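You operate a simulated robot arm through the tools that you are given. There is no shell and no other tool. Be economical: measure what you need, move in short steps, check, and stop when the job is done.

Carry out the task below with a simulated two-armed robot. There is one attempt and no reset: what you move stays moved.

Task
Switch the oven on at 50 C with boost, red knob at 150.
Fine: heat and boost switches on; push the drip tray in and shut the port cover.

Only the result counts: the job must be done as asked and must still hold three seconds after the hand-in. Knocking over, shifting, dropping, spilling or breaking anything else fails it. A push-on lid holds only when it is set on centred and level and pressed home; a screw cap is set on level and turned clockwise until tight.

Robot
Two 7-joint arms with fingered hands on one trunk that stands fixed in place. Base frame: the origin is at the foot of the trunk, x ahead of it, y to its left, z up. Lengths are in cm, angles in rad, forces in N, time in s.
The left shoulder is at [7, 15.4, 134.7], the right one opposite. With the tool pointing down near the work surface each hand reaches from about 10 to 76 cm from the base axis, measured 20 degrees to its own side. Payload 3.9 kg a hand.
The tool frame of a hand sits at the grasp point between the pads (the TCP): z along the fingers, y along the line on which they close. The tips reach 3 cm beyond it. Largest opening 10.4 cm; the body of the gripper starts 3.5 cm behind the TCP. The gripper is a hand of 4 fingers: y runs from the thumb to the fingers, the wrist lies at [-1.7, -10.4, -17.8] in the tool frame, and closing takes about 1.5 s.
Orientation is that of the tool frame in the base frame, as a unit quaternion [w, x, y, z]. With the fingers straight down and the wrist toward the robot, the tool's x, y and z point along [0, 1, 0], [1, 0, 0] and [0, 0, -1] of the base frame.

Tools
- The arms move only by the tool nudge_tool. It takes "left_steps", "right_steps" or both (then of equal length, played together; a hand with none holds still); each is a list of rows, each a list of 6 numbers: the shift along the tool's x, y, z in m, then the turn, a rotation vector about the tool's x, y, z in rad. In form: [[dx, dy, dz, rx, ry, rz], ...]. A call has 1 to 8 rows; each row is the pose to reach, as a shift and turn from the pose commanded when the call began, along the tool's axes at that moment. "left_hand" and "right_hand" are, for a hand that has rows, the gripper command, from -1 (shut) to 1 (fully open), values between in proportion, set as the call begins (left out, the last holds). A row lasts 0.2 s, in which the tool goes at most 5 cm and 0.15 rad; a call with a longer step from one row to the next is refused whole, and so is a gripper value outside its range. A pose out of reach is approached as far as the arm can. The call stops where the force on the tool passes 40 N (or 10 N more than at its start, if that is more) or the arm is blocked; 0.2 s more then pass. The fingers move at their own pace (about 7.2 cm/s each) and stop on an object; they squeeze with about 26 N. The grip force told is the motor's: it shows also when the fingers shut on nothing. Time passes only in rows, and 0.2 s behind the last, so rows that repeat a pose let the fingers close. The reply holds the time, the measured pose of the TCP, the force on the tool along the base axes, the opening and the grip force, in the units named above and with some noise, with the torque about the TCP (base axes, N m) and any sound that the robot's microphone picked up, and new pictures: "show" is both (left out), scene, wrist or none (wrist: the cameras of the hands that moved).
- Cameras (640 x 400 px; columns grow to the right, rows downward): "scene" is now at [13.74, 1.18, 157.6]; the picture's right is [0.15, -0.99, 0.00], its down [-0.57, -0.09, -0.82] and it looks along [0.81, 0.12, -0.58] (base axes); focal length 214 px, centre (320, 200). "left" rides on the left gripper at [-6.6, -9, -12.6] in its tool frame; the picture's right is [-0.78, -0.30, 0.56], its down [0.57, -0.70, 0.42] and it looks along [0.26, 0.65, 0.71] (tool axes); focal length 275 px, centre (320, 200). "right" rides on the right gripper at [6.6, -9, -12.6] in its tool frame; the picture's right is [-0.78, 0.30, -0.56], its down [-0.57, -0.70, 0.42] and it looks along [-0.26, 0.65, 0.71] (tool axes); focal length 275 px, centre (320, 200). There is no depth. A picture from a camera that has moved, and an enlarged one, comes with that camera's place and axes in the base frame and with its lens.
- raise_lower(by): slides the trunk up (or, below 0, down) by that many cm; the arms and the scene camera ride with it, the base frame stays. It gives what a move gives, with no picture.
- hand_shape(shape, hand): the hand has 4 fingers and takes this shape, open, in about a second: jaw (thumb against the fingers, like two jaws); tri (thumb and two fingers); tip (a fingertip pinch); poke (one finger out to press); point (the index stretched); flat (the hand flat); cup (the hand cupped); fist (a fist). The gripper value then closes the fingers along that shape, each until it touches; the sizes above hold for jaw. It gives what a move gives, with no picture.
- aim_head(pan, tilt): turns the head with the scene camera to pan (to the left, within 1.501 rad either way) and tilt (down, from -0.506 to 1.204), counted from straight ahead of the robot. It gives what a move gives, and a new picture of the scene camera.
- enlarge(camera, box): a new picture of the part [left, top, right, bottom] of that camera's present view, enlarged. The clock stands still meanwhile.
- finish_job(): hands the job in; it is judged then, once.

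Go step by step. Nothing tells you positions but the pictures and the camera data: compare them with the known pose of the tool, close in by small moves and look again before you grip or let go. The budget is 120 turns and 200 pictures, counting those below and the enlarged ones. Unless the task says otherwise, let go and move clear before handing in.

The tools are called after ">>>" by a JSON object that holds its "api" and its "payload". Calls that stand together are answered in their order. nudge_tool: Moves the arms, as the interface text tells. Its arguments: {"type":"object","properties":{"left_steps":{"type":"array","items":{"type":"array","items":{"type":"number"}}},"left_hand":{"type":"number"},"right_steps":{"type":"array","items":{"type":"array","items":{"type":"number"}}},"right_hand":{"type":"number"},"show":{"type":"string","enum":["both","scene","wrist","none"]}},"required":[]} The other tools are called the same way: raise_lower (by) slides the trunk up or down; hand_shape (shape, hand) gives the hand a shape; aim_head (pan, tilt) turns the head that bears the scene camera; enlarge (camera, box) takes an enlarged picture of a part of a camera's view; finish_job () hands the job in.

At the start:

```text
clock: 0.0
left_tool_pos: [54.51, 24.49, 144.98]
left_tcp_rot: [0.0, 0.707, 0.707, -0.001]
left_contact_force: [-0.6, 0.2, -0.7]
left_moment: [0.0, -0.02, 0.0]
left_grip_width: 10.37
left_grasp_force: 0.0
left_shape: jaw
right_tool_pos: [59.16, -17.51, 151.38]
right_tcp_rot: [0.0, 0.707, 0.707, 0.0]
right_contact_force: [-0.1, -0.3, -0.5]
right_moment: [0.01, 0.01, 0.02]
right_grip_width: 10.35
right_grasp_force: 0.0
right_shape: jaw
trunk travel left (down, up): [-80.0, 14.0]
head pan, tilt: [0.148, 0.616]
```

scene: 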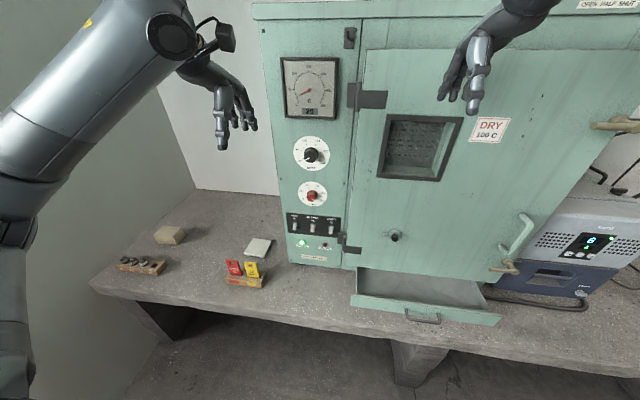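
right: 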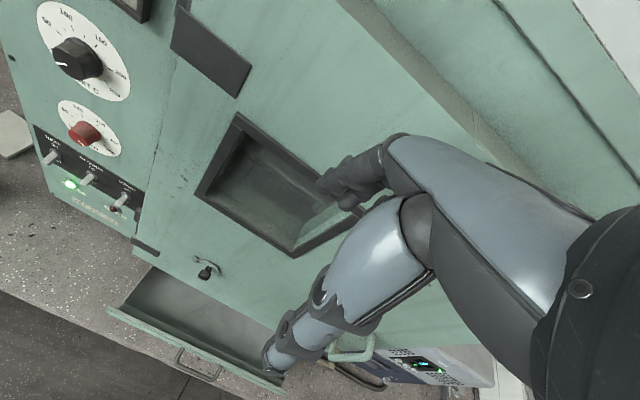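
left: 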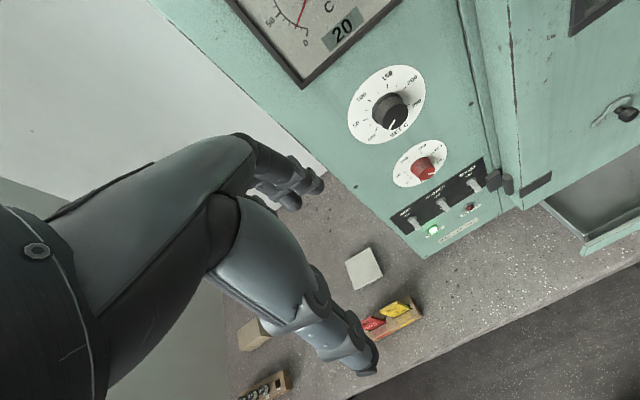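

I see an oven with a gauge, black knob, red knob, three switches and an open drip tray below the door. I enlarge the controls to read them first.

>>> {"api": "enlarge", "payload": {"camera": "scene", "box": [260, 120, 380, 270]}}

>>> {"api": "enlarge", "payload": {"camera": "left", "box": [320, 50, 560, 260]}}

>>> {"api": "enlarge", "payload": {"camera": "scene", "box": [340, 180, 560, 340]}}

>>> {"api": "enlarge", "payload": {"camera": "right", "box": [20, 0, 240, 230]}}

```text
2.67 times, centred on (320, 195) of scene
camera zoom: at [13.74, 1.18, 157.6], right [0.15, -0.99, 0.0], down [-0.57, -0.09, -0.82], along [0.81, 0.12, -0.58], focal length 572 px, centre (320, 213)
```

zoom: 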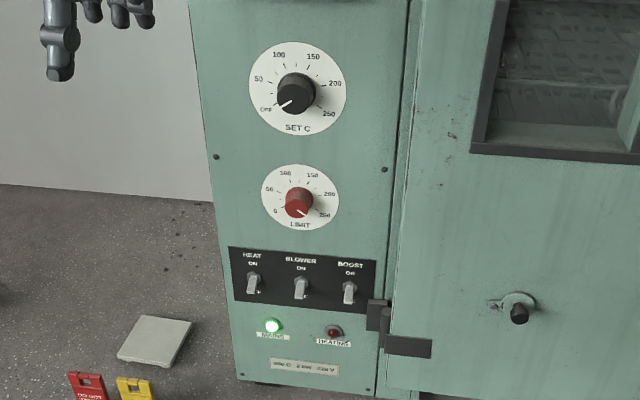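

```text
1.90 times, centred on (440, 155) of left
camera zoom: at [45.5, 17.97, 157.4], right [-0.3, -0.78, -0.56], down [-0.7, 0.57, -0.42], along [0.65, 0.26, -0.71], focal length 524 px, centre (91, 286)
```

zoom: 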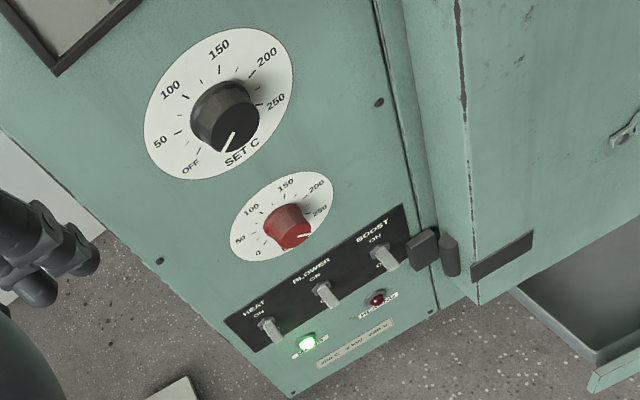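

```text
2.50 times, centred on (450, 260) of scene
camera zoom: at [13.74, 1.18, 157.6], right [0.15, -0.99, 0.0], down [-0.57, -0.09, -0.82], along [0.81, 0.12, -0.58], focal length 536 px, centre (-5, 50)
```

zoom: 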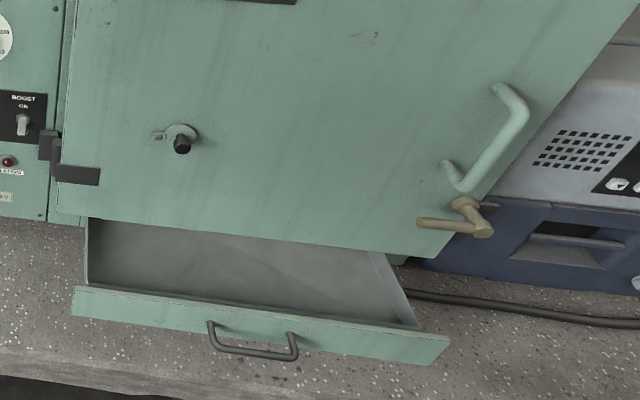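

```text
1.74 times, centred on (130, 115) of right
camera zoom: at [50.24, -10.81, 164.02], right [0.3, -0.78, 0.56], down [-0.7, -0.57, -0.42], along [0.65, -0.26, -0.71], focal length 479 px, centre (650, 348)
```

zoom: 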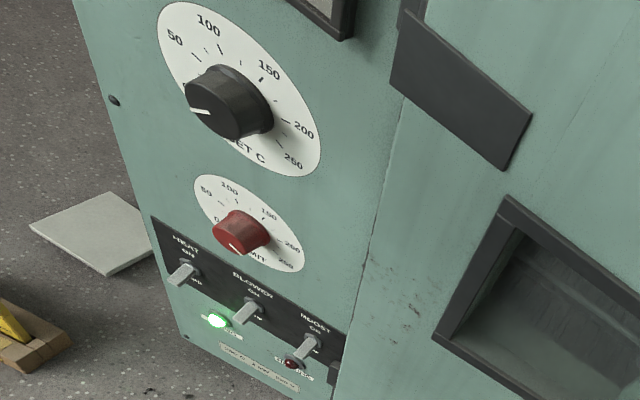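

The dials are SET C (off), LIMIT (~250), and the HEAT / BLOWER / BOOST toggles, all down. I look at the rest of the oven for the port cover.

>>> {"api": "aim_head", "payload": {"pan": -0.35, "tilt": 0.2}}

>>> {"api": "enlarge", "payload": {"camera": "right", "box": [100, 240, 260, 340]}}

```text
clock: 0.9
left_tool_pos: [54.55, 24.55, 144.93]
left_tcp_rot: [0.0, 0.707, 0.707, 0.0]
left_contact_force: [0.0, 0.1, -0.5]
left_moment: [-0.01, 0.01, -0.01]
left_grip_width: 10.35
left_grasp_force: 0.0
left_shape: jaw
right_tool_pos: [59.18, -17.46, 151.46]
right_tcp_rot: [-0.001, 0.707, 0.707, 0.0]
right_contact_force: [0.1, -0.2, -0.5]
right_moment: [0.0, -0.02, 0.0]
right_grip_width: 10.36
right_grasp_force: 0.1
right_shape: jaw
trunk travel left (down, up): [-80.0, 14.0]
head pan, tilt: [-0.351, 0.201]
camera scene: at [13.8, -3.31, 161.42], right [-0.34, -0.94, 0.0], down [-0.19, 0.07, -0.98], along [0.92, -0.34, -0.2], focal length 214 px, centre (320, 200)
```

scene: 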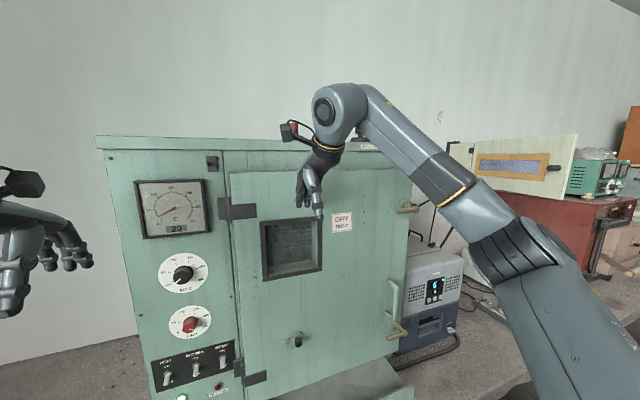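

```text
4.00 times, centred on (180, 290) of right
camera zoom: at [50.24, -10.8, 164.02], right [0.3, -0.78, 0.56], down [-0.7, -0.57, -0.42], along [0.65, -0.26, -0.71], focal length 1101 px, centre (880, -160)
```

zoom: 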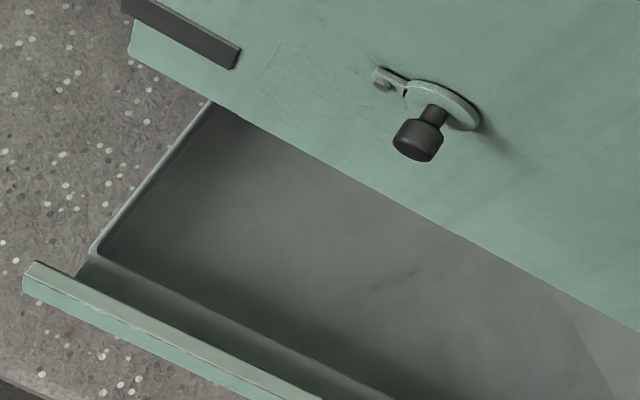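

The small disc with a black knob on the door looks like the port cover, pivoted at its left. I check it and the OPEN/HALF/SHUT label closer.

>>> {"api": "enlarge", "payload": {"camera": "scene", "box": [260, 320, 340, 370]}}

>>> {"api": "enlarge", "payload": {"camera": "scene", "box": [330, 130, 450, 220]}}

```text
8.00 times, centred on (300, 345) of scene
camera zoom: at [13.8, -3.31, 161.42], right [-0.34, -0.94, 0.0], down [-0.19, 0.07, -0.98], along [0.92, -0.34, -0.2], focal length 1716 px, centre (480, -960)
```

zoom: 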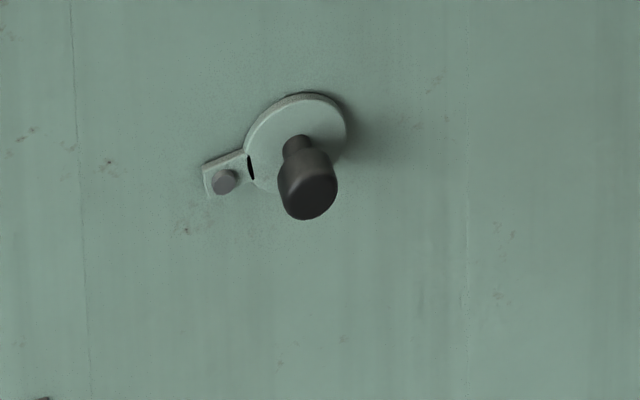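

```text
4.44 times, centred on (390, 175) of scene
camera zoom: at [13.8, -3.31, 161.42], right [-0.34, -0.94, 0.0], down [-0.19, 0.07, -0.98], along [0.92, -0.34, -0.2], focal length 953 px, centre (9, 311)
```

zoom: 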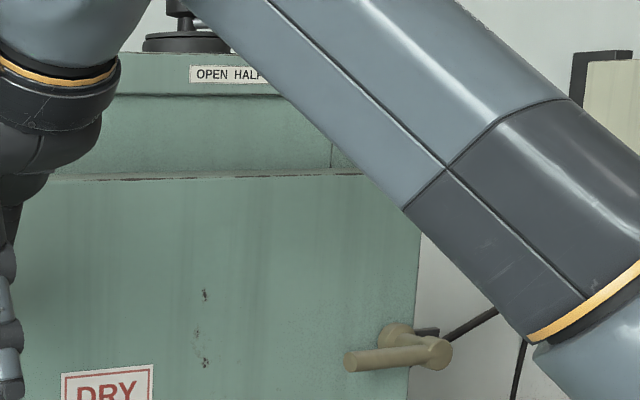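

Black knob ≈ [75.7, 13.4, 130], red ≈ [75.7, 13.2, 114.5], HEAT ≈ [76.7, 20.6, 98.4], BOOST ≈ [76.7, 6.1, 98.5], port knob ≈ [69,-16,104], tray handle ≈ [57,-29,78]. I pitch both hands forward, in front of the panel and clear of it.

>>> {"api": "nudge_tool", "payload": {"left_steps": [[-0.014, -0.005, 0.02, -0.15, 0, 0], [-0.028, -0.01, 0.04, -0.3, 0, 0], [-0.042, -0.015, 0.06, -0.45, 0, 0], [-0.056, -0.02, 0.08, -0.6, 0, 0], [-0.07, -0.02, 0.1, -0.75, 0, 0], [-0.084, -0.02, 0.12, -0.9, 0, 0], [-0.098, -0.02, 0.14, -1.05, 0, 0], [-0.111, -0.02, 0.15, -1.2, 0, 0]], "right_steps": [[0, -0.01, 0.02, -0.15, 0, 0], [0, -0.02, 0.04, -0.3, 0, 0], [0, -0.03, 0.06, -0.45, 0, 0], [0, -0.04, 0.08, -0.6, 0, 0], [0, -0.05, 0.1, -0.75, 0, 0], [0, -0.06, 0.12, -0.9, 0, 0], [0, -0.07, 0.14, -1.05, 0, 0], [0, -0.08, 0.16, -1.2, 0, 0]], "show": "none"}}

>>> {"api": "aim_head", "payload": {"pan": 0.1, "tilt": 0.6}}

```text
clock: 2.7
left_tool_pos: [52.49, 13.15, 129.84]
left_tcp_rot: [0.398, 0.584, 0.584, 0.4]
left_contact_force: [-1.1, -0.7, -0.4]
left_moment: [0.0, -0.01, 0.02]
left_grip_width: 10.39
left_grasp_force: 0.0
left_shape: jaw
right_tool_pos: [52.86, -17.67, 138.84]
right_tcp_rot: [0.323, 0.629, 0.628, 0.324]
right_contact_force: [0.2, -0.7, -0.7]
right_moment: [0.02, 0.03, 0.02]
right_grip_width: 10.36
right_grasp_force: 0.0
right_shape: jaw
right hand out of reach, approached as far as the arm can: row 7, 8
trunk travel left (down, up): [-80.0, 14.0]
head pan, tilt: [-0.351, 0.201]
```

```text
clock: 3.6
left_tool_pos: [52.41, 13.39, 130.08]
left_tcp_rot: [0.399, 0.583, 0.584, 0.399]
left_contact_force: [0.1, 0.1, -0.4]
left_moment: [0.0, 0.0, 0.0]
left_grip_width: 10.4
left_grasp_force: 0.1
left_shape: jaw
right_tool_pos: [52.92, -17.28, 138.91]
right_tcp_rot: [0.323, 0.629, 0.629, 0.323]
right_contact_force: [-0.4, 0.4, 1.0]
right_moment: [-0.01, -0.02, 0.01]
right_grip_width: 10.39
right_grasp_force: 0.0
right_shape: jaw
trunk travel left (down, up): [-80.0, 14.0]
head pan, tilt: [0.099, 0.6]
camera scene: at [13.83, 0.8, 157.76], right [0.1, -1.0, 0.0], down [-0.56, -0.06, -0.83], along [0.82, 0.08, -0.56], focal length 214 px, centre (320, 200)
```

scene: 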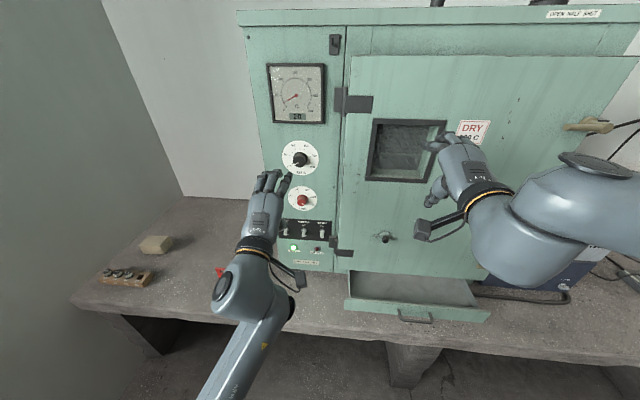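

The left hand is now in front of the black knob. I level it and move closer, then look with the wrist camera.

>>> {"api": "nudge_tool", "payload": {"left_steps": [[0, 0.015, 0.031, -0.12, 0, 0], [0, 0.03, 0.062, -0.24, 0, 0], [0, 0.036, 0.093, -0.371, 0, 0], [0, 0.036, 0.093, -0.371, 0, 0]], "show": "both"}}

```text
clock: 4.3
left_tool_pos: [58.18, 14.38, 128.34]
left_tcp_rot: [0.402, 0.587, 0.484, 0.509]
left_contact_force: [-0.1, 0.4, 0.2]
left_moment: [0.02, 0.02, -0.02]
left_grip_width: 10.35
left_grasp_force: 0.1
left_shape: jaw
left hand out of reach, approached as far as the arm can: row 2
right_tool_pos: [53.05, -17.16, 138.99]
right_tcp_rot: [0.323, 0.628, 0.63, 0.323]
right_contact_force: [0.4, 0.4, -0.2]
right_moment: [-0.01, -0.04, 0.0]
right_grip_width: 10.39
right_grasp_force: 0.2
right_shape: jaw
trunk travel left (down, up): [-80.0, 14.0]
head pan, tilt: [0.099, 0.6]
stopped in row 3 (left hand): the arm was blocked; the commanded pose is now the measured one
camera scene: at [13.82, 1.01, 157.75], right [0.1, -1.0, 0.0], down [-0.56, -0.06, -0.82], along [0.82, 0.08, -0.57], focal length 214 px, centre (320, 200)
camera left: at [44.2, 9.67, 120.12], right [0.49, -0.69, -0.54], down [0.32, 0.71, -0.63], along [0.81, 0.14, 0.57], focal length 275 px, centre (320, 200)
```

scene: 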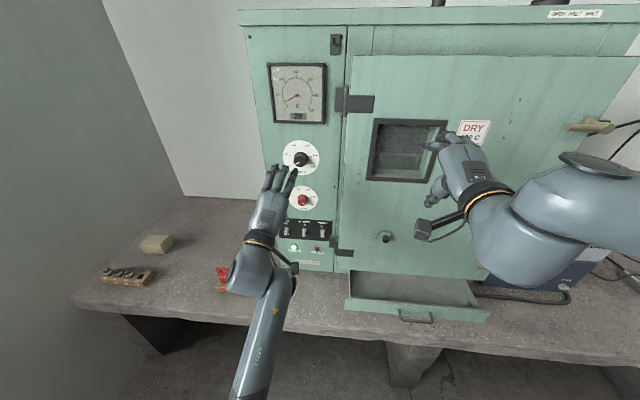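
left: 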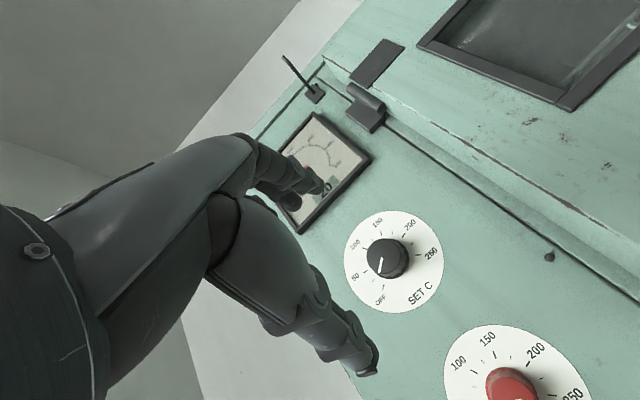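

The wrist bends to its limit because the shoulder is high; the bench edge is at about x = 56, so the elbows are clear of it. I lower the trunk so that the forearm comes in from below.

>>> {"api": "raise_lower", "payload": {"by": -20}}

```text
clock: 6.5
left_tool_pos: [58.06, 14.17, 108.27]
left_tcp_rot: [0.402, 0.588, 0.484, 0.509]
left_contact_force: [-0.2, 0.5, -0.4]
left_moment: [0.03, 0.01, 0.02]
left_grip_width: 10.39
left_grasp_force: 0.1
left_shape: jaw
right_tool_pos: [52.93, -17.49, 118.85]
right_tcp_rot: [0.323, 0.63, 0.629, 0.323]
right_contact_force: [0.6, 0.1, 0.0]
right_moment: [-0.01, 0.02, -0.01]
right_grip_width: 10.4
right_grasp_force: 0.1
right_shape: jaw
trunk travel left (down, up): [-60.0, 34.0]
head pan, tilt: [0.099, 0.6]
```

Now raise the left hand in front of the black knob with the fingers pointing straight at the panel.

>>> {"api": "nudge_tool", "payload": {"left_steps": [[0.006, 0.037, 0.004, -0.03, 0, -0.04], [0.013, 0.074, 0.008, -0.06, 0, -0.08], [0.019, 0.11, 0.012, -0.09, 0, -0.12], [0.025, 0.147, 0.016, -0.12, 0, -0.16], [0.032, 0.184, 0.02, -0.14, 0, -0.19], [0.038, 0.22, 0.025, -0.16, 0, -0.21], [0.038, 0.22, 0.025, -0.16, 0, -0.21]], "show": "both"}}

```text
clock: 8.1
left_tool_pos: [64.41, 14.1, 129.96]
left_tcp_rot: [0.483, 0.501, 0.496, 0.519]
left_contact_force: [0.1, 1.0, 0.0]
left_moment: [0.0, 0.0, 0.0]
left_grip_width: 10.39
left_grasp_force: 0.0
left_shape: jaw
right_tool_pos: [52.98, -17.45, 118.9]
right_tcp_rot: [0.323, 0.629, 0.629, 0.323]
right_contact_force: [0.3, 0.2, 0.3]
right_moment: [-0.01, 0.0, 0.03]
right_grip_width: 10.36
right_grasp_force: 0.1
right_shape: jaw
trunk travel left (down, up): [-60.0, 34.0]
head pan, tilt: [0.099, 0.6]
camera scene: at [13.81, 0.76, 137.75], right [0.1, -1.0, 0.0], down [-0.56, -0.06, -0.83], along [0.82, 0.08, -0.56], focal length 214 px, centre (320, 200)
camera left: at [52.01, 7.65, 120.41], right [0.58, -0.75, -0.33], down [0.41, 0.61, -0.67], along [0.7, 0.26, 0.66], focal length 275 px, centre (320, 200)
```

scene: 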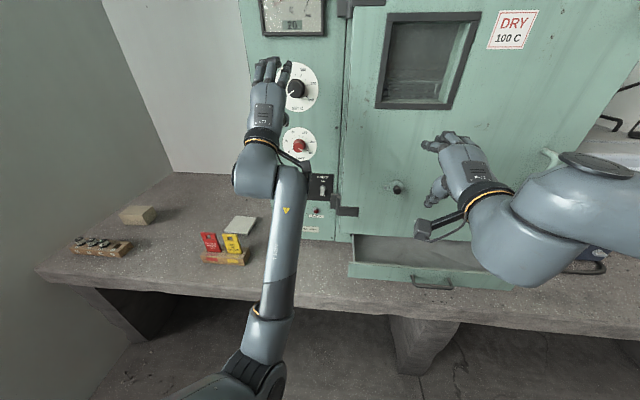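
left: 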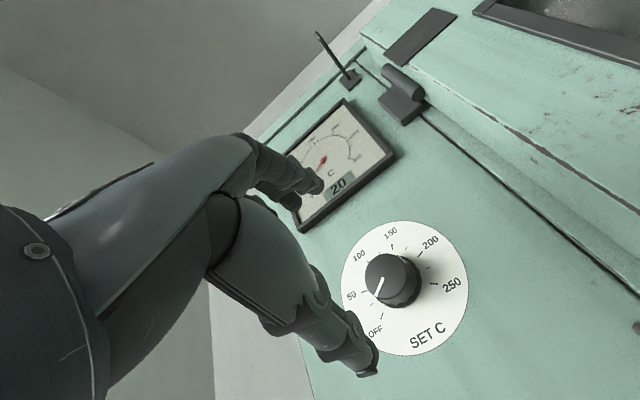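

Position agrees (knob axis ≈ y 13.5, z 130.2). I zoom in to read the dial's tick angles.

>>> {"api": "enlarge", "payload": {"camera": "left", "box": [330, 210, 480, 365]}}

>>> {"api": "enlarge", "payload": {"camera": "scene", "box": [270, 50, 340, 220]}}

```text
2.58 times, centred on (405, 288) of left
camera zoom: at [52.01, 7.65, 120.41], right [0.58, -0.75, -0.33], down [0.41, 0.61, -0.67], along [0.7, 0.26, 0.66], focal length 710 px, centre (101, -26)
```

zoom: 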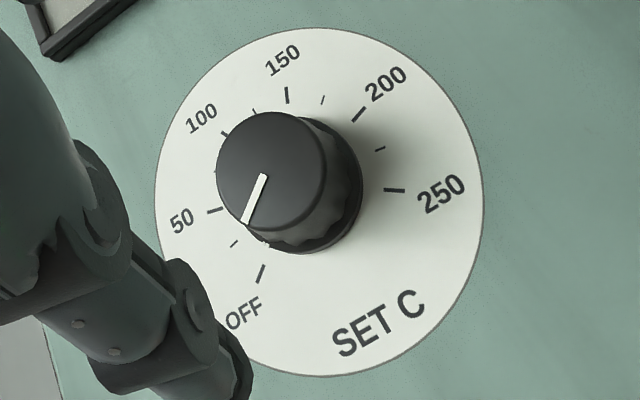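

```text
2.35 times, centred on (305, 135) of scene
camera zoom: at [13.81, 0.76, 137.75], right [0.1, -1.0, 0.0], down [-0.56, -0.06, -0.83], along [0.82, 0.08, -0.56], focal length 505 px, centre (355, 353)
```

zoom: 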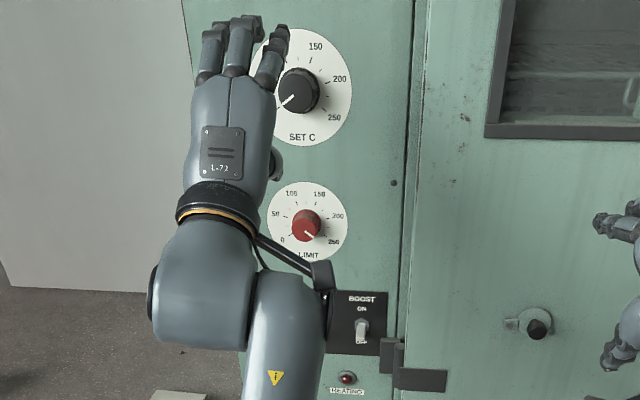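

The dial runs 270° for 250 C, so 50 C is 54° clockwise from OFF; the red knob needs 108° anticlockwise. I advance the left hand over the black knob.

>>> {"api": "nudge_tool", "payload": {"left_steps": [[0, 0, 0.02, 0, 0, 0], [0, 0, 0.04, 0, 0, 0], [0, 0, 0.06, 0, 0, 0], [0, 0, 0.06, 0, 0, 0]], "left_hand": 0.6, "show": "both"}}

```text
clock: 9.1
left_tool_pos: [70.13, 14.23, 130.07]
left_tcp_rot: [0.492, 0.499, 0.499, 0.51]
left_contact_force: [0.3, -0.1, -1.0]
left_moment: [0.0, -0.03, -0.03]
left_grip_width: 8.34
left_grasp_force: 0.0
left_shape: jaw
right_tool_pos: [52.85, -17.37, 118.87]
right_tcp_rot: [0.324, 0.63, 0.628, 0.322]
right_contact_force: [-0.4, 0.1, 0.5]
right_moment: [-0.01, 0.01, 0.0]
right_grip_width: 10.37
right_grasp_force: 0.0
right_shape: jaw
trunk travel left (down, up): [-60.0, 34.0]
head pan, tilt: [0.099, 0.6]
camera scene: at [13.8, 0.74, 137.75], right [0.1, -1.0, 0.0], down [-0.56, -0.06, -0.83], along [0.82, 0.08, -0.56], focal length 214 px, centre (320, 200)
camera left: at [57.76, 7.62, 120.73], right [0.57, -0.76, -0.31], down [0.42, 0.59, -0.69], along [0.71, 0.27, 0.66], focal length 275 px, centre (320, 200)
```

scene: 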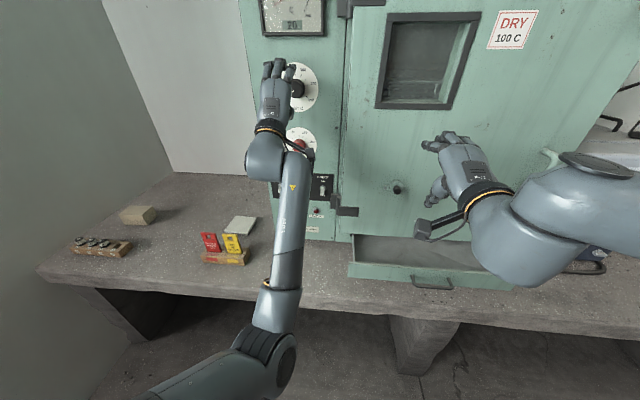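
left: 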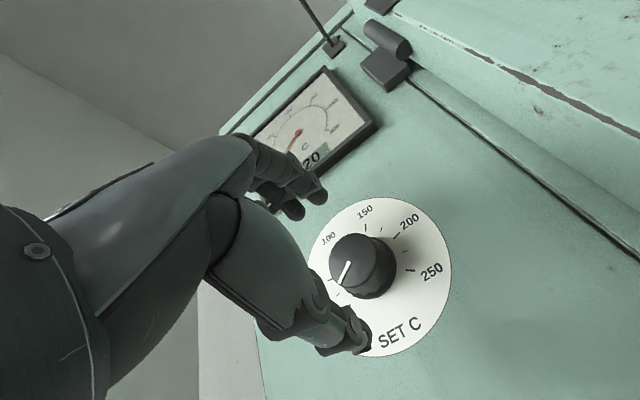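

The knob is slightly to the right of the hand's axis; I shift 0.7 cm and move in around it.

>>> {"api": "nudge_tool", "payload": {"left_steps": [[-0.007, 0.001, 0.01, 0, 0, 0], [-0.007, 0.002, 0.025, 0, 0, 0], [-0.007, 0.002, 0.045, 0, 0, 0], [-0.007, 0.002, 0.045, 0, 0, 0]], "show": "wrist"}}

>>> {"api": "enlarge", "payload": {"camera": "scene", "box": [240, 50, 340, 150]}}

```text
clock: 10.1
left_tool_pos: [74.03, 13.93, 130.63]
left_tcp_rot: [0.492, 0.497, 0.497, 0.514]
left_contact_force: [-23.2, 0.1, -7.2]
left_moment: [0.05, -0.81, -0.1]
left_grip_width: 8.02
left_grasp_force: 0.0
left_shape: jaw
right_tool_pos: [52.43, -17.35, 119.07]
right_tcp_rot: [0.324, 0.628, 0.628, 0.325]
right_contact_force: [-0.5, 0.1, 0.2]
right_moment: [-0.02, 0.0, 0.0]
right_grip_width: 10.38
right_grasp_force: 0.1
right_shape: jaw
trunk travel left (down, up): [-60.0, 34.0]
head pan, tilt: [0.099, 0.6]
camera left: at [61.75, 7.3, 121.22], right [0.58, -0.76, -0.31], down [0.42, 0.6, -0.68], along [0.7, 0.27, 0.66], focal length 275 px, centre (320, 200)
```

left: 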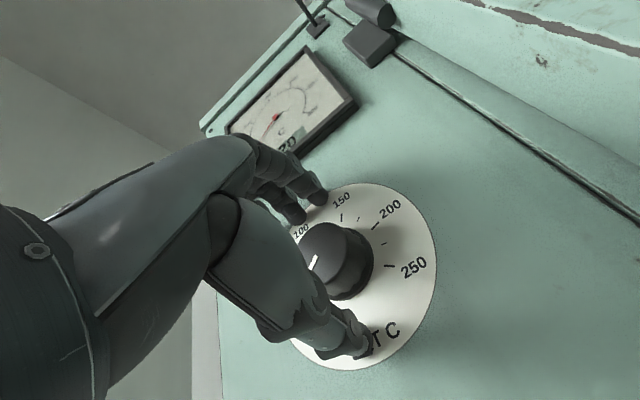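

```text
4.00 times, centred on (290, 100) of scene
camera zoom: at [13.11, 0.75, 137.81], right [0.1, -0.99, 0.0], down [-0.56, -0.06, -0.83], along [0.82, 0.08, -0.56], focal length 858 px, centre (440, 600)
```

zoom: 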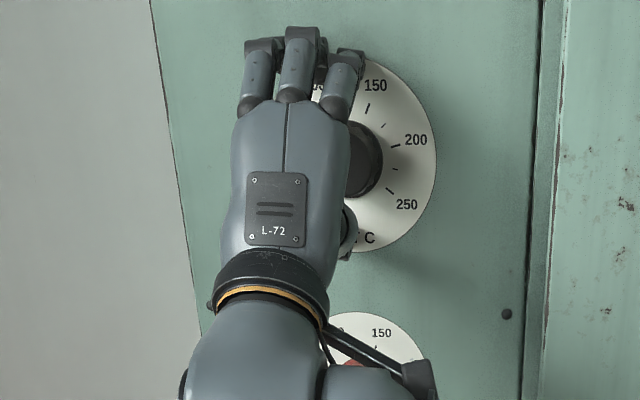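

The fingertips touch the panel lightly (23 N). I back off about 0.7 cm, correct 0.4 cm sideways, and close on the knob.

>>> {"api": "nudge_tool", "payload": {"left_steps": [[-0.002, -0.002, -0.008, 0, 0, 0], [-0.004, -0.003, -0.01, 0, 0, 0], [-0.004, -0.003, -0.01, 0, 0, 0]], "show": "none"}}

>>> {"api": "nudge_tool", "payload": {"left_steps": [[0, 0, 0, 0, 0, 0], [0, 0, 0, 0, 0, 0], [0, 0, 0, 0, 0, 0], [0, 0, 0, 0, 0, 0], [0, 0, 0, 0, 0, 0], [0, 0, 0, 0, 0, 0]], "left_hand": -0.6, "show": "wrist"}}

```text
clock: 10.9
left_tool_pos: [73.78, 14.46, 130.83]
left_tcp_rot: [0.487, 0.492, 0.5, 0.521]
left_contact_force: [-0.5, -0.1, -0.7]
left_moment: [-0.02, -0.02, 0.02]
left_grip_width: 8.33
left_grasp_force: 0.0
left_shape: jaw
right_tool_pos: [53.0, -17.45, 118.85]
right_tcp_rot: [0.323, 0.628, 0.629, 0.325]
right_contact_force: [0.4, 0.6, -0.6]
right_moment: [0.01, 0.02, -0.01]
right_grip_width: 10.41
right_grasp_force: 0.2
right_shape: jaw
trunk travel left (down, up): [-60.0, 34.0]
head pan, tilt: [0.099, 0.6]
```

```text
clock: 12.3
left_tool_pos: [73.79, 14.57, 130.29]
left_tcp_rot: [0.485, 0.493, 0.501, 0.52]
left_contact_force: [0.9, 5.0, 0.9]
left_moment: [0.03, -0.13, 0.06]
left_grip_width: 2.36
left_grasp_force: 25.9
left_shape: jaw
right_tool_pos: [53.04, -17.31, 118.91]
right_tcp_rot: [0.324, 0.629, 0.629, 0.323]
right_contact_force: [-0.7, -0.7, 0.9]
right_moment: [0.0, 0.03, 0.03]
right_grip_width: 10.4
right_grasp_force: 0.0
right_shape: jaw
trunk travel left (down, up): [-60.0, 34.0]
head pan, tilt: [0.099, 0.6]
camera left: at [61.56, 7.85, 120.89], right [0.59, -0.74, -0.31], down [0.41, 0.61, -0.68], along [0.69, 0.27, 0.66], focal length 275 px, centre (320, 200)
```

left: 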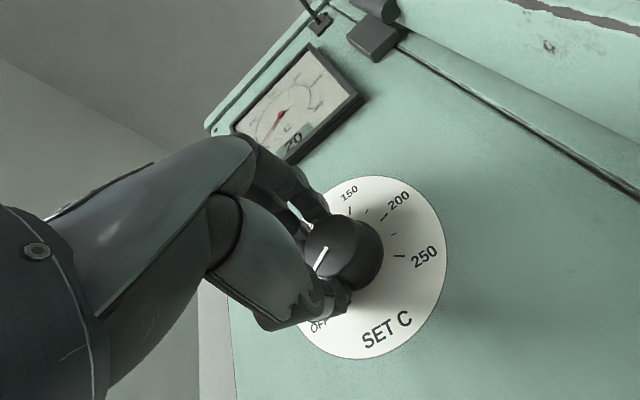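

The grip sits about 1 cm left of the knob axis. I open and shift right before gripping again.

>>> {"api": "nudge_tool", "payload": {"left_steps": [[0, 0, 0, 0, 0, 0], [0, 0, 0, 0, 0, 0], [0, 0, 0, 0, 0, 0], [0, 0, 0, 0, 0, 0], [-0.006, -0.001, 0, 0, 0, 0], [-0.012, -0.001, 0, 0, 0, 0], [-0.012, -0.001, 0, 0, 0, 0], [-0.012, -0.001, 0, 0, 0, 0]], "left_hand": 0.5, "show": "wrist"}}

```text
clock: 14.3
left_tool_pos: [73.9, 15.18, 130.67]
left_tcp_rot: [0.469, 0.49, 0.497, 0.541]
left_contact_force: [-3.2, -1.0, -1.0]
left_moment: [0.0, 0.19, -0.01]
left_grip_width: 7.86
left_grasp_force: 0.1
left_shape: jaw
right_tool_pos: [52.92, -17.34, 118.85]
right_tcp_rot: [0.324, 0.629, 0.628, 0.324]
right_contact_force: [-0.4, -0.2, 0.6]
right_moment: [0.0, 0.0, -0.01]
right_grip_width: 10.38
right_grasp_force: 0.1
right_shape: jaw
trunk travel left (down, up): [-60.0, 34.0]
head pan, tilt: [0.099, 0.6]
stopped in row 8 (left hand): the arm was blocked; the commanded pose is now the measured one
camera left: at [62.13, 8.32, 120.78], right [0.62, -0.71, -0.33], down [0.39, 0.65, -0.65], along [0.68, 0.28, 0.68], focal length 275 px, centre (320, 200)
```

left: 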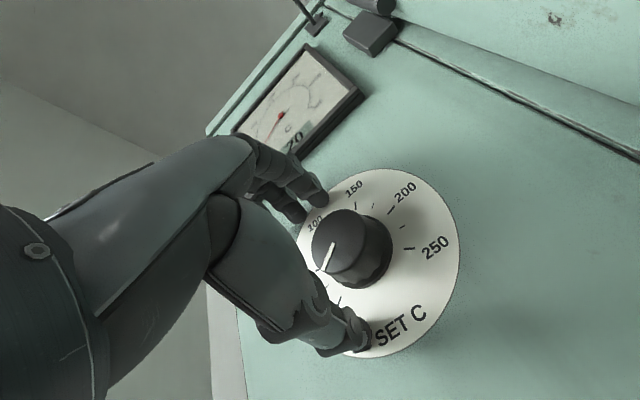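

The wrist is at a joint limit here and drifts left. I back off and try the pose with the hand rolled a bit clockwise, which the arm seems to prefer.

>>> {"api": "nudge_tool", "payload": {"left_steps": [[0, 0, -0.03, 0, 0, 0], [0, 0, -0.06, 0, 0, 0], [-0.005, -0.002, -0.06, 0.02, -0.08, 0.1], [-0.01, -0.004, -0.06, 0.02, -0.08, 0.24], [-0.017, -0.004, -0.06, 0.02, -0.08, 0.34], [-0.017, -0.004, -0.06, 0.02, -0.08, 0.34], [-0.017, -0.004, -0.06, 0.02, -0.08, 0.34]], "show": "none"}}

```text
clock: 15.9
left_tool_pos: [68.3, 12.76, 129.82]
left_tcp_rot: [0.386, 0.594, 0.393, 0.585]
left_contact_force: [-0.5, 0.2, 0.7]
left_moment: [-0.01, 0.0, -0.03]
left_grip_width: 7.82
left_grasp_force: 0.0
left_shape: jaw
right_tool_pos: [52.96, -17.42, 118.9]
right_tcp_rot: [0.323, 0.63, 0.628, 0.323]
right_contact_force: [-0.2, 0.4, -0.2]
right_moment: [0.0, -0.01, 0.01]
right_grip_width: 10.39
right_grasp_force: 0.1
right_shape: jaw
trunk travel left (down, up): [-60.0, 34.0]
head pan, tilt: [0.099, 0.6]
```

Here the arm tracks exactly (pure roll 0.4 rad). I move in over the knob with this roll.

>>> {"api": "nudge_tool", "payload": {"left_steps": [[0.008, 0.001, 0.0, 0, 0, 0], [0.0085, 0.001, 0.02, 0, 0, 0], [0.0085, 0.001, 0.04, 0, 0, 0], [0.0085, 0.001, 0.055, 0, 0, 0], [0.0085, 0.001, 0.055, 0, 0, 0], [0.0085, 0.001, 0.055, 0, 0, 0]], "show": "wrist"}}

```text
clock: 17.3
left_tool_pos: [73.8, 13.58, 130.25]
left_tcp_rot: [0.387, 0.594, 0.394, 0.585]
left_contact_force: [0.7, -0.2, 0.0]
left_moment: [0.02, -0.01, -0.01]
left_grip_width: 7.79
left_grasp_force: 0.1
left_shape: jaw
right_tool_pos: [53.0, -17.34, 118.87]
right_tcp_rot: [0.324, 0.63, 0.628, 0.322]
right_contact_force: [1.4, -0.5, 0.6]
right_moment: [-0.02, 0.0, -0.01]
right_grip_width: 10.37
right_grasp_force: 0.1
right_shape: jaw
trunk travel left (down, up): [-60.0, 34.0]
head pan, tilt: [0.099, 0.6]
camera left: at [61.03, 11.1, 119.36], right [0.55, -0.6, -0.59], down [0.42, 0.8, -0.43], along [0.72, -0.01, 0.69], focal length 275 px, centre (320, 200)
```

left: 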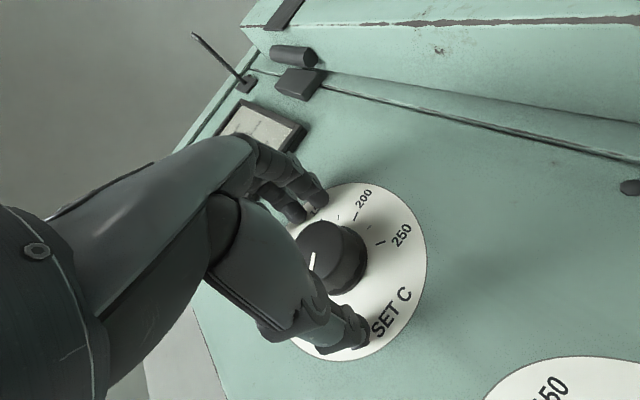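

The knob cap is exactly on the tool axis. I close on it.

>>> {"api": "nudge_tool", "payload": {"left_steps": [[0, 0, 0, 0, 0, 0], [0, 0, 0, 0, 0, 0], [0, 0, 0, 0, 0, 0], [0, 0, 0, 0, 0, 0], [0, 0, 0, 0, 0, 0], [0, 0, 0, 0, 0, 0]], "left_hand": -0.6, "show": "wrist"}}

```text
clock: 18.7
left_tool_pos: [73.76, 13.6, 130.08]
left_tcp_rot: [0.386, 0.594, 0.393, 0.585]
left_contact_force: [-1.4, 0.6, -3.3]
left_moment: [0.02, 0.02, -0.03]
left_grip_width: 3.34
left_grasp_force: 26.7
left_shape: jaw
right_tool_pos: [52.92, -17.45, 118.83]
right_tcp_rot: [0.324, 0.629, 0.628, 0.323]
right_contact_force: [-0.1, 0.8, -0.7]
right_moment: [-0.02, -0.03, 0.02]
right_grip_width: 10.4
right_grasp_force: 0.1
right_shape: jaw
trunk travel left (down, up): [-60.0, 34.0]
head pan, tilt: [0.099, 0.6]
camera left: at [61.04, 11.14, 119.33], right [0.55, -0.6, -0.59], down [0.42, 0.8, -0.43], along [0.73, -0.01, 0.69], focal length 275 px, centre (320, 200)
```

left: 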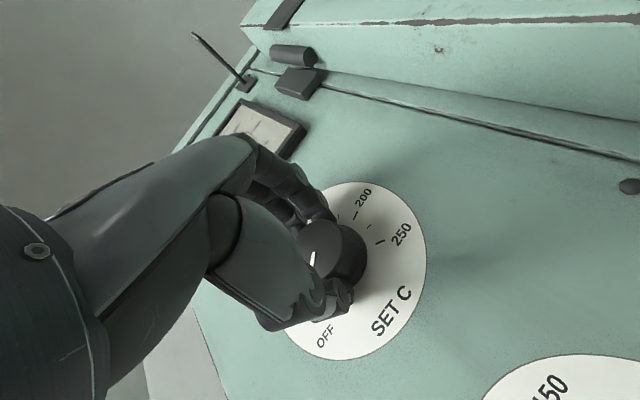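

Gripped firmly (3.3 cm). Now I turn it clockwise by 0.94 rad in steps.

>>> {"api": "nudge_tool", "payload": {"left_steps": [[0, 0, 0, 0, 0, 0.13], [0, 0, 0, 0, 0, 0.26], [0, 0, 0, 0, 0, 0.39], [0, 0, 0, 0, 0, 0.52], [0, 0, 0, 0, 0, 0.65], [0, 0, 0, 0, 0, 0.78], [0, 0, 0, 0, 0, 0.91], [0, 0, 0, 0, 0, 0.942]], "show": "wrist"}}

```text
clock: 20.5
left_tool_pos: [73.83, 13.5, 130.11]
left_tcp_rot: [0.079, 0.708, 0.081, 0.697]
left_contact_force: [5.6, 0.4, 4.8]
left_moment: [-0.02, -0.13, 0.0]
left_grip_width: 3.2
left_grasp_force: 25.8
left_shape: jaw
right_tool_pos: [52.93, -17.39, 118.91]
right_tcp_rot: [0.324, 0.63, 0.628, 0.322]
right_contact_force: [-0.3, 0.3, -0.3]
right_moment: [0.02, 0.05, 0.01]
right_grip_width: 10.4
right_grasp_force: 0.1
right_shape: jaw
trunk travel left (down, up): [-60.0, 34.0]
head pan, tilt: [0.099, 0.6]
camera left: at [61.03, 20.92, 121.73], right [0.54, 0.12, -0.83], down [0.43, 0.81, 0.4], along [0.72, -0.57, 0.39], focal length 275 px, centre (320, 200)
```

left: 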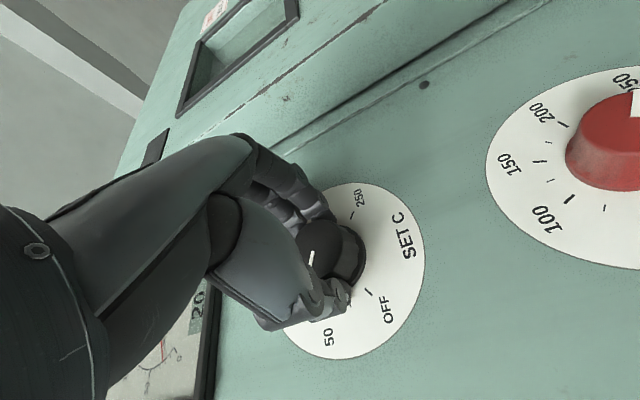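

The knob turned with the hand and the pointer heads to 50. I open, back off straight and check the reading.

>>> {"api": "nudge_tool", "payload": {"left_steps": [[0, 0, 0, 0, 0, 0], [0, 0, 0, 0, 0, 0], [0, 0, 0, 0, 0, 0], [0, 0, 0, 0, 0, 0], [0, 0, -0.03, 0, 0, 0], [0, 0, -0.06, 0, 0, 0], [0, 0, -0.06, 0, 0, 0]], "left_hand": 0.6, "show": "wrist"}}

>>> {"api": "enlarge", "payload": {"camera": "left", "box": [310, 190, 470, 350]}}

>>> {"api": "enlarge", "payload": {"camera": "scene", "box": [250, 40, 350, 240]}}

```text
clock: 22.1
left_tool_pos: [67.99, 13.69, 130.19]
left_tcp_rot: [0.079, 0.708, 0.08, 0.697]
left_contact_force: [0.1, -0.4, -0.4]
left_moment: [0.01, 0.02, -0.01]
left_grip_width: 8.27
left_grasp_force: 0.0
left_shape: jaw
right_tool_pos: [53.06, -17.44, 118.71]
right_tcp_rot: [0.323, 0.629, 0.628, 0.323]
right_contact_force: [-0.5, -0.3, 0.4]
right_moment: [0.01, -0.02, 0.0]
right_grip_width: 10.39
right_grasp_force: 0.0
right_shape: jaw
trunk travel left (down, up): [-60.0, 34.0]
head pan, tilt: [0.099, 0.6]
camera left: at [55.23, 20.97, 121.78], right [0.54, 0.12, -0.83], down [0.43, 0.81, 0.39], along [0.72, -0.57, 0.39], focal length 275 px, centre (320, 200)
```

left: 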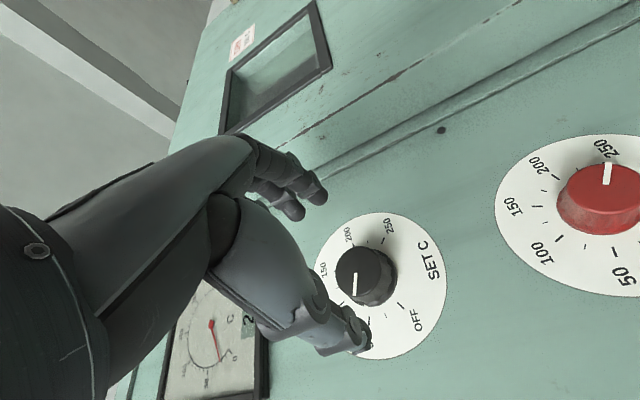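

```text
2.50 times, centred on (390, 270) of left
camera zoom: at [55.23, 20.97, 121.78], right [0.54, 0.12, -0.83], down [0.43, 0.81, 0.39], along [0.72, -0.57, 0.39], focal length 688 px, centre (145, 25)
```

zoom: 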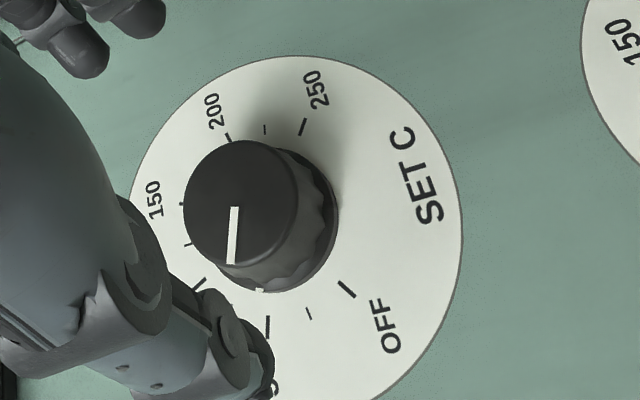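

```text
2.00 times, centred on (300, 140) of scene
camera zoom: at [13.94, 0.71, 137.74], right [0.1, -1.0, 0.0], down [-0.56, -0.06, -0.82], along [0.82, 0.08, -0.57], focal length 429 px, centre (360, 320)
```

zoom: 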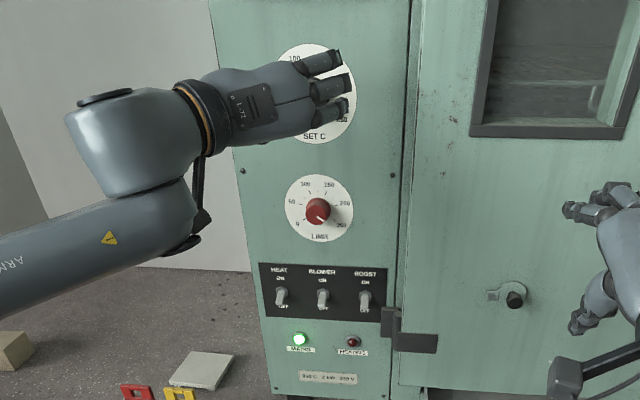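

The black pointer measures at 15° above horizontal-left, exactly on the 50 tick (ticks are 50° apart). The red knob points at 250, so it needs 100° anticlockwise; I move the left hand down in front of it.

>>> {"api": "nudge_tool", "payload": {"left_steps": [[-0.04, -0.009, 0, 0, 0, 0], [-0.08, -0.018, 0, 0, 0, 0], [-0.12, -0.027, 0, 0, 0, 0], [-0.155, -0.035, 0, 0, 0, 0], [-0.155, -0.035, 0, 0, 0, 0], [-0.155, -0.035, 0, 0, 0, 0]], "show": "wrist"}}

>>> {"api": "enlarge", "payload": {"camera": "scene", "box": [250, 40, 350, 240]}}

```text
clock: 23.5
left_tool_pos: [67.37, 13.31, 114.46]
left_tcp_rot: [0.078, 0.708, 0.081, 0.698]
left_contact_force: [0.3, 0.0, -0.3]
left_moment: [-0.02, 0.02, -0.01]
left_grip_width: 8.3
left_grasp_force: 0.1
left_shape: jaw
right_tool_pos: [53.07, -17.55, 118.93]
right_tcp_rot: [0.322, 0.628, 0.63, 0.323]
right_contact_force: [0.0, 0.2, 0.7]
right_moment: [0.0, 0.02, -0.01]
right_grip_width: 10.4
right_grasp_force: 0.1
right_shape: jaw
trunk travel left (down, up): [-60.0, 34.0]
head pan, tilt: [0.099, 0.6]
camera left: at [54.59, 20.79, 106.08], right [0.54, 0.12, -0.83], down [0.43, 0.81, 0.39], along [0.72, -0.57, 0.39], focal length 275 px, centre (320, 200)
```

left: 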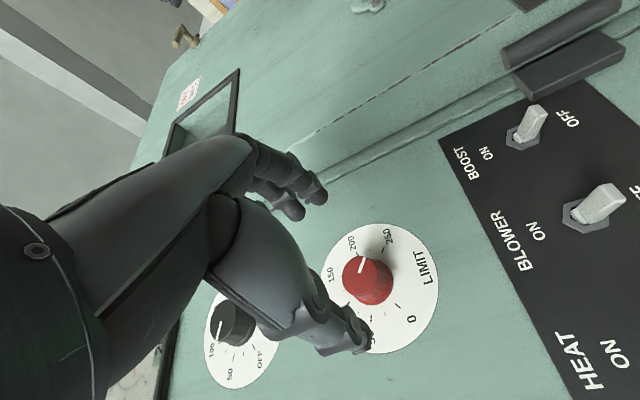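

```text
2.00 times, centred on (300, 140) of scene
camera zoom: at [13.85, 0.77, 137.75], right [0.1, -1.0, 0.0], down [-0.56, -0.06, -0.82], along [0.82, 0.08, -0.57], focal length 429 px, centre (360, 320)
```

zoom: 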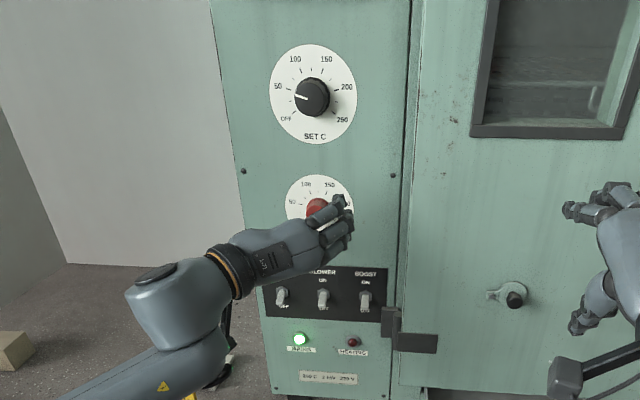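

The black knob reads 50 clearly. I roll the hand 0.6 rad further clockwise and advance over the red knob to have room for the turn back.

>>> {"api": "nudge_tool", "payload": {"left_steps": [[-0.002, 0, 0, 0, 0, 0.15], [-0.002, 0, 0, 0, 0, 0.3], [-0.002, 0, 0, 0, 0, 0.45], [-0.002, 0, 0.02, 0, 0, 0.6], [-0.002, 0, 0.04, 0, 0, 0.6], [-0.002, 0, 0.064, 0, 0, 0.6], [-0.002, 0, 0.064, 0, 0, 0.6], [-0.002, 0, 0.064, 0, 0, 0.6]], "show": "wrist"}}

```text
clock: 25.3
left_tool_pos: [73.97, 13.53, 114.02]
left_tcp_rot: [-0.131, 0.7, -0.133, 0.69]
left_contact_force: [-0.4, -0.1, 0.6]
left_moment: [0.02, 0.02, -0.02]
left_grip_width: 8.31
left_grasp_force: 0.1
left_shape: jaw
right_tool_pos: [52.94, -17.4, 118.87]
right_tcp_rot: [0.323, 0.629, 0.629, 0.323]
right_contact_force: [-0.3, 0.6, 0.4]
right_moment: [0.0, -0.01, 0.01]
right_grip_width: 10.37
right_grasp_force: 0.0
right_shape: jaw
trunk travel left (down, up): [-60.0, 34.0]
head pan, tilt: [0.099, 0.6]
camera left: at [61.26, 24.31, 111.21], right [0.55, 0.56, -0.62], down [0.44, 0.44, 0.78], along [0.71, -0.7, 0.0], focal length 275 px, centre (320, 200)
```

left: 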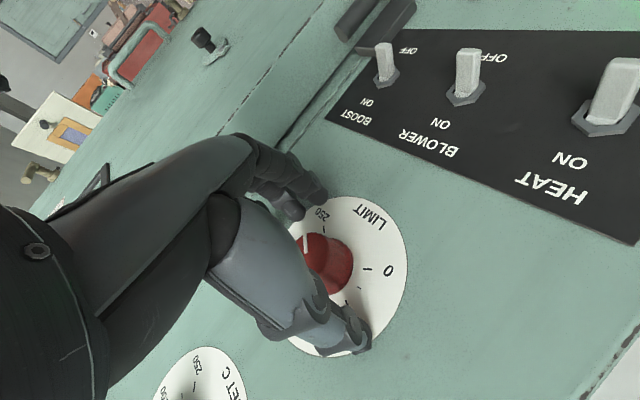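

The knob is about 0.4 cm off the tool axis; I correct and close.

>>> {"api": "nudge_tool", "payload": {"left_steps": [[0.004, 0.0015, 0.003, 0, 0, 0], [0.004, 0.0015, 0.003, 0, 0, 0]], "show": "none"}}

>>> {"api": "nudge_tool", "payload": {"left_steps": [[0, 0, 0, 0, 0, 0], [0, 0, 0, 0, 0, 0], [0, 0, 0, 0, 0, 0], [0, 0, 0, 0, 0, 0], [0, 0, 0, 0, 0, 0], [0, 0, 0, 0, 0, 0], [0, 0, 0, 0, 0, 0]], "left_hand": -0.8, "show": "wrist"}}

```text
clock: 25.9
left_tool_pos: [74.06, 13.25, 114.37]
left_tcp_rot: [-0.13, 0.7, -0.132, 0.69]
left_contact_force: [-7.6, 0.2, -1.6]
left_moment: [0.08, 0.11, -0.42]
left_grip_width: 8.27
left_grasp_force: 0.1
left_shape: jaw
right_tool_pos: [52.83, -17.42, 119.07]
right_tcp_rot: [0.324, 0.629, 0.628, 0.324]
right_contact_force: [-0.5, -0.2, 0.1]
right_moment: [0.04, 0.02, 0.0]
right_grip_width: 10.39
right_grasp_force: 0.0
right_shape: jaw
trunk travel left (down, up): [-60.0, 34.0]
head pan, tilt: [0.099, 0.6]
```

```text
clock: 27.5
left_tool_pos: [73.69, 12.96, 114.39]
left_tcp_rot: [-0.129, 0.7, -0.133, 0.689]
left_contact_force: [-26.3, -3.8, -14.5]
left_moment: [-0.12, 0.75, -0.44]
left_grip_width: 2.42
left_grasp_force: 26.2
left_shape: jaw
right_tool_pos: [52.5, -17.43, 119.0]
right_tcp_rot: [0.324, 0.628, 0.628, 0.325]
right_contact_force: [-0.6, 0.1, 1.0]
right_moment: [0.01, 0.02, -0.03]
right_grip_width: 10.4
right_grasp_force: 0.0
right_shape: jaw
trunk travel left (down, up): [-60.0, 34.0]
head pan, tilt: [0.099, 0.6]
camera left: at [61.16, 23.91, 111.61], right [0.55, 0.56, -0.62], down [0.44, 0.44, 0.78], along [0.71, -0.7, 0.0], focal length 275 px, centre (320, 200)
```

left: 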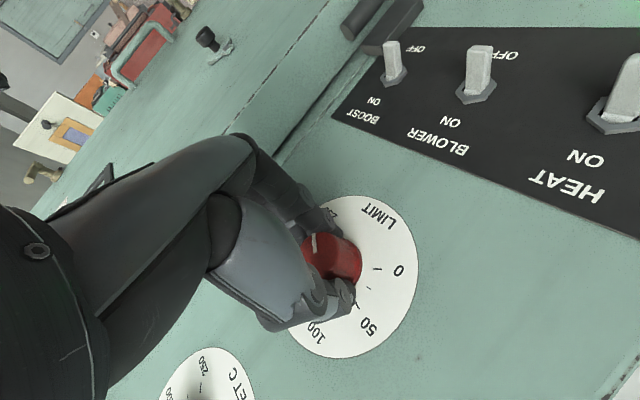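

Gripped (2.4 cm), but pressing on the panel with 26 N. I ease back 0.6 cm and turn anticlockwise.

>>> {"api": "nudge_tool", "payload": {"left_steps": [[0, 0, -0.006, 0, 0, 0], [0, 0, -0.006, 0, 0, -0.14], [0, 0, -0.006, 0, 0, -0.28], [0, 0, -0.006, 0, 0, -0.42], [0, 0, -0.006, 0, 0, -0.56], [0, 0, -0.006, 0, 0, -0.7], [0, 0, -0.006, 0, 0, -0.84], [0, 0, -0.006, 0, 0, -0.98]], "show": "wrist"}}

```text
clock: 29.3
left_tool_pos: [73.57, 13.13, 114.37]
left_tcp_rot: [0.209, 0.68, 0.213, 0.67]
left_contact_force: [7.1, -5.4, 6.0]
left_moment: [0.04, -0.19, -0.45]
left_grip_width: 2.07
left_grasp_force: 25.9
left_shape: jaw
right_tool_pos: [52.95, -17.67, 118.77]
right_tcp_rot: [0.323, 0.629, 0.628, 0.325]
right_contact_force: [-0.4, -0.6, 0.1]
right_moment: [0.01, 0.02, -0.01]
right_grip_width: 10.41
right_grasp_force: 0.0
right_shape: jaw
trunk travel left (down, up): [-60.0, 34.0]
head pan, tilt: [0.099, 0.6]
camera left: at [60.87, 16.72, 103.9], right [0.54, -0.2, -0.81], down [0.42, 0.9, 0.06], along [0.72, -0.38, 0.58], focal length 275 px, centre (320, 200)
```

left: 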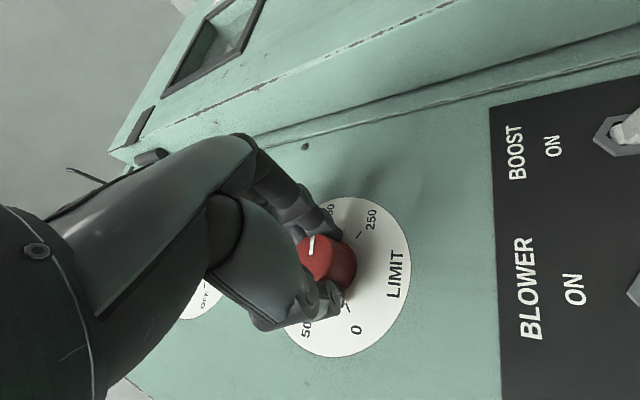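

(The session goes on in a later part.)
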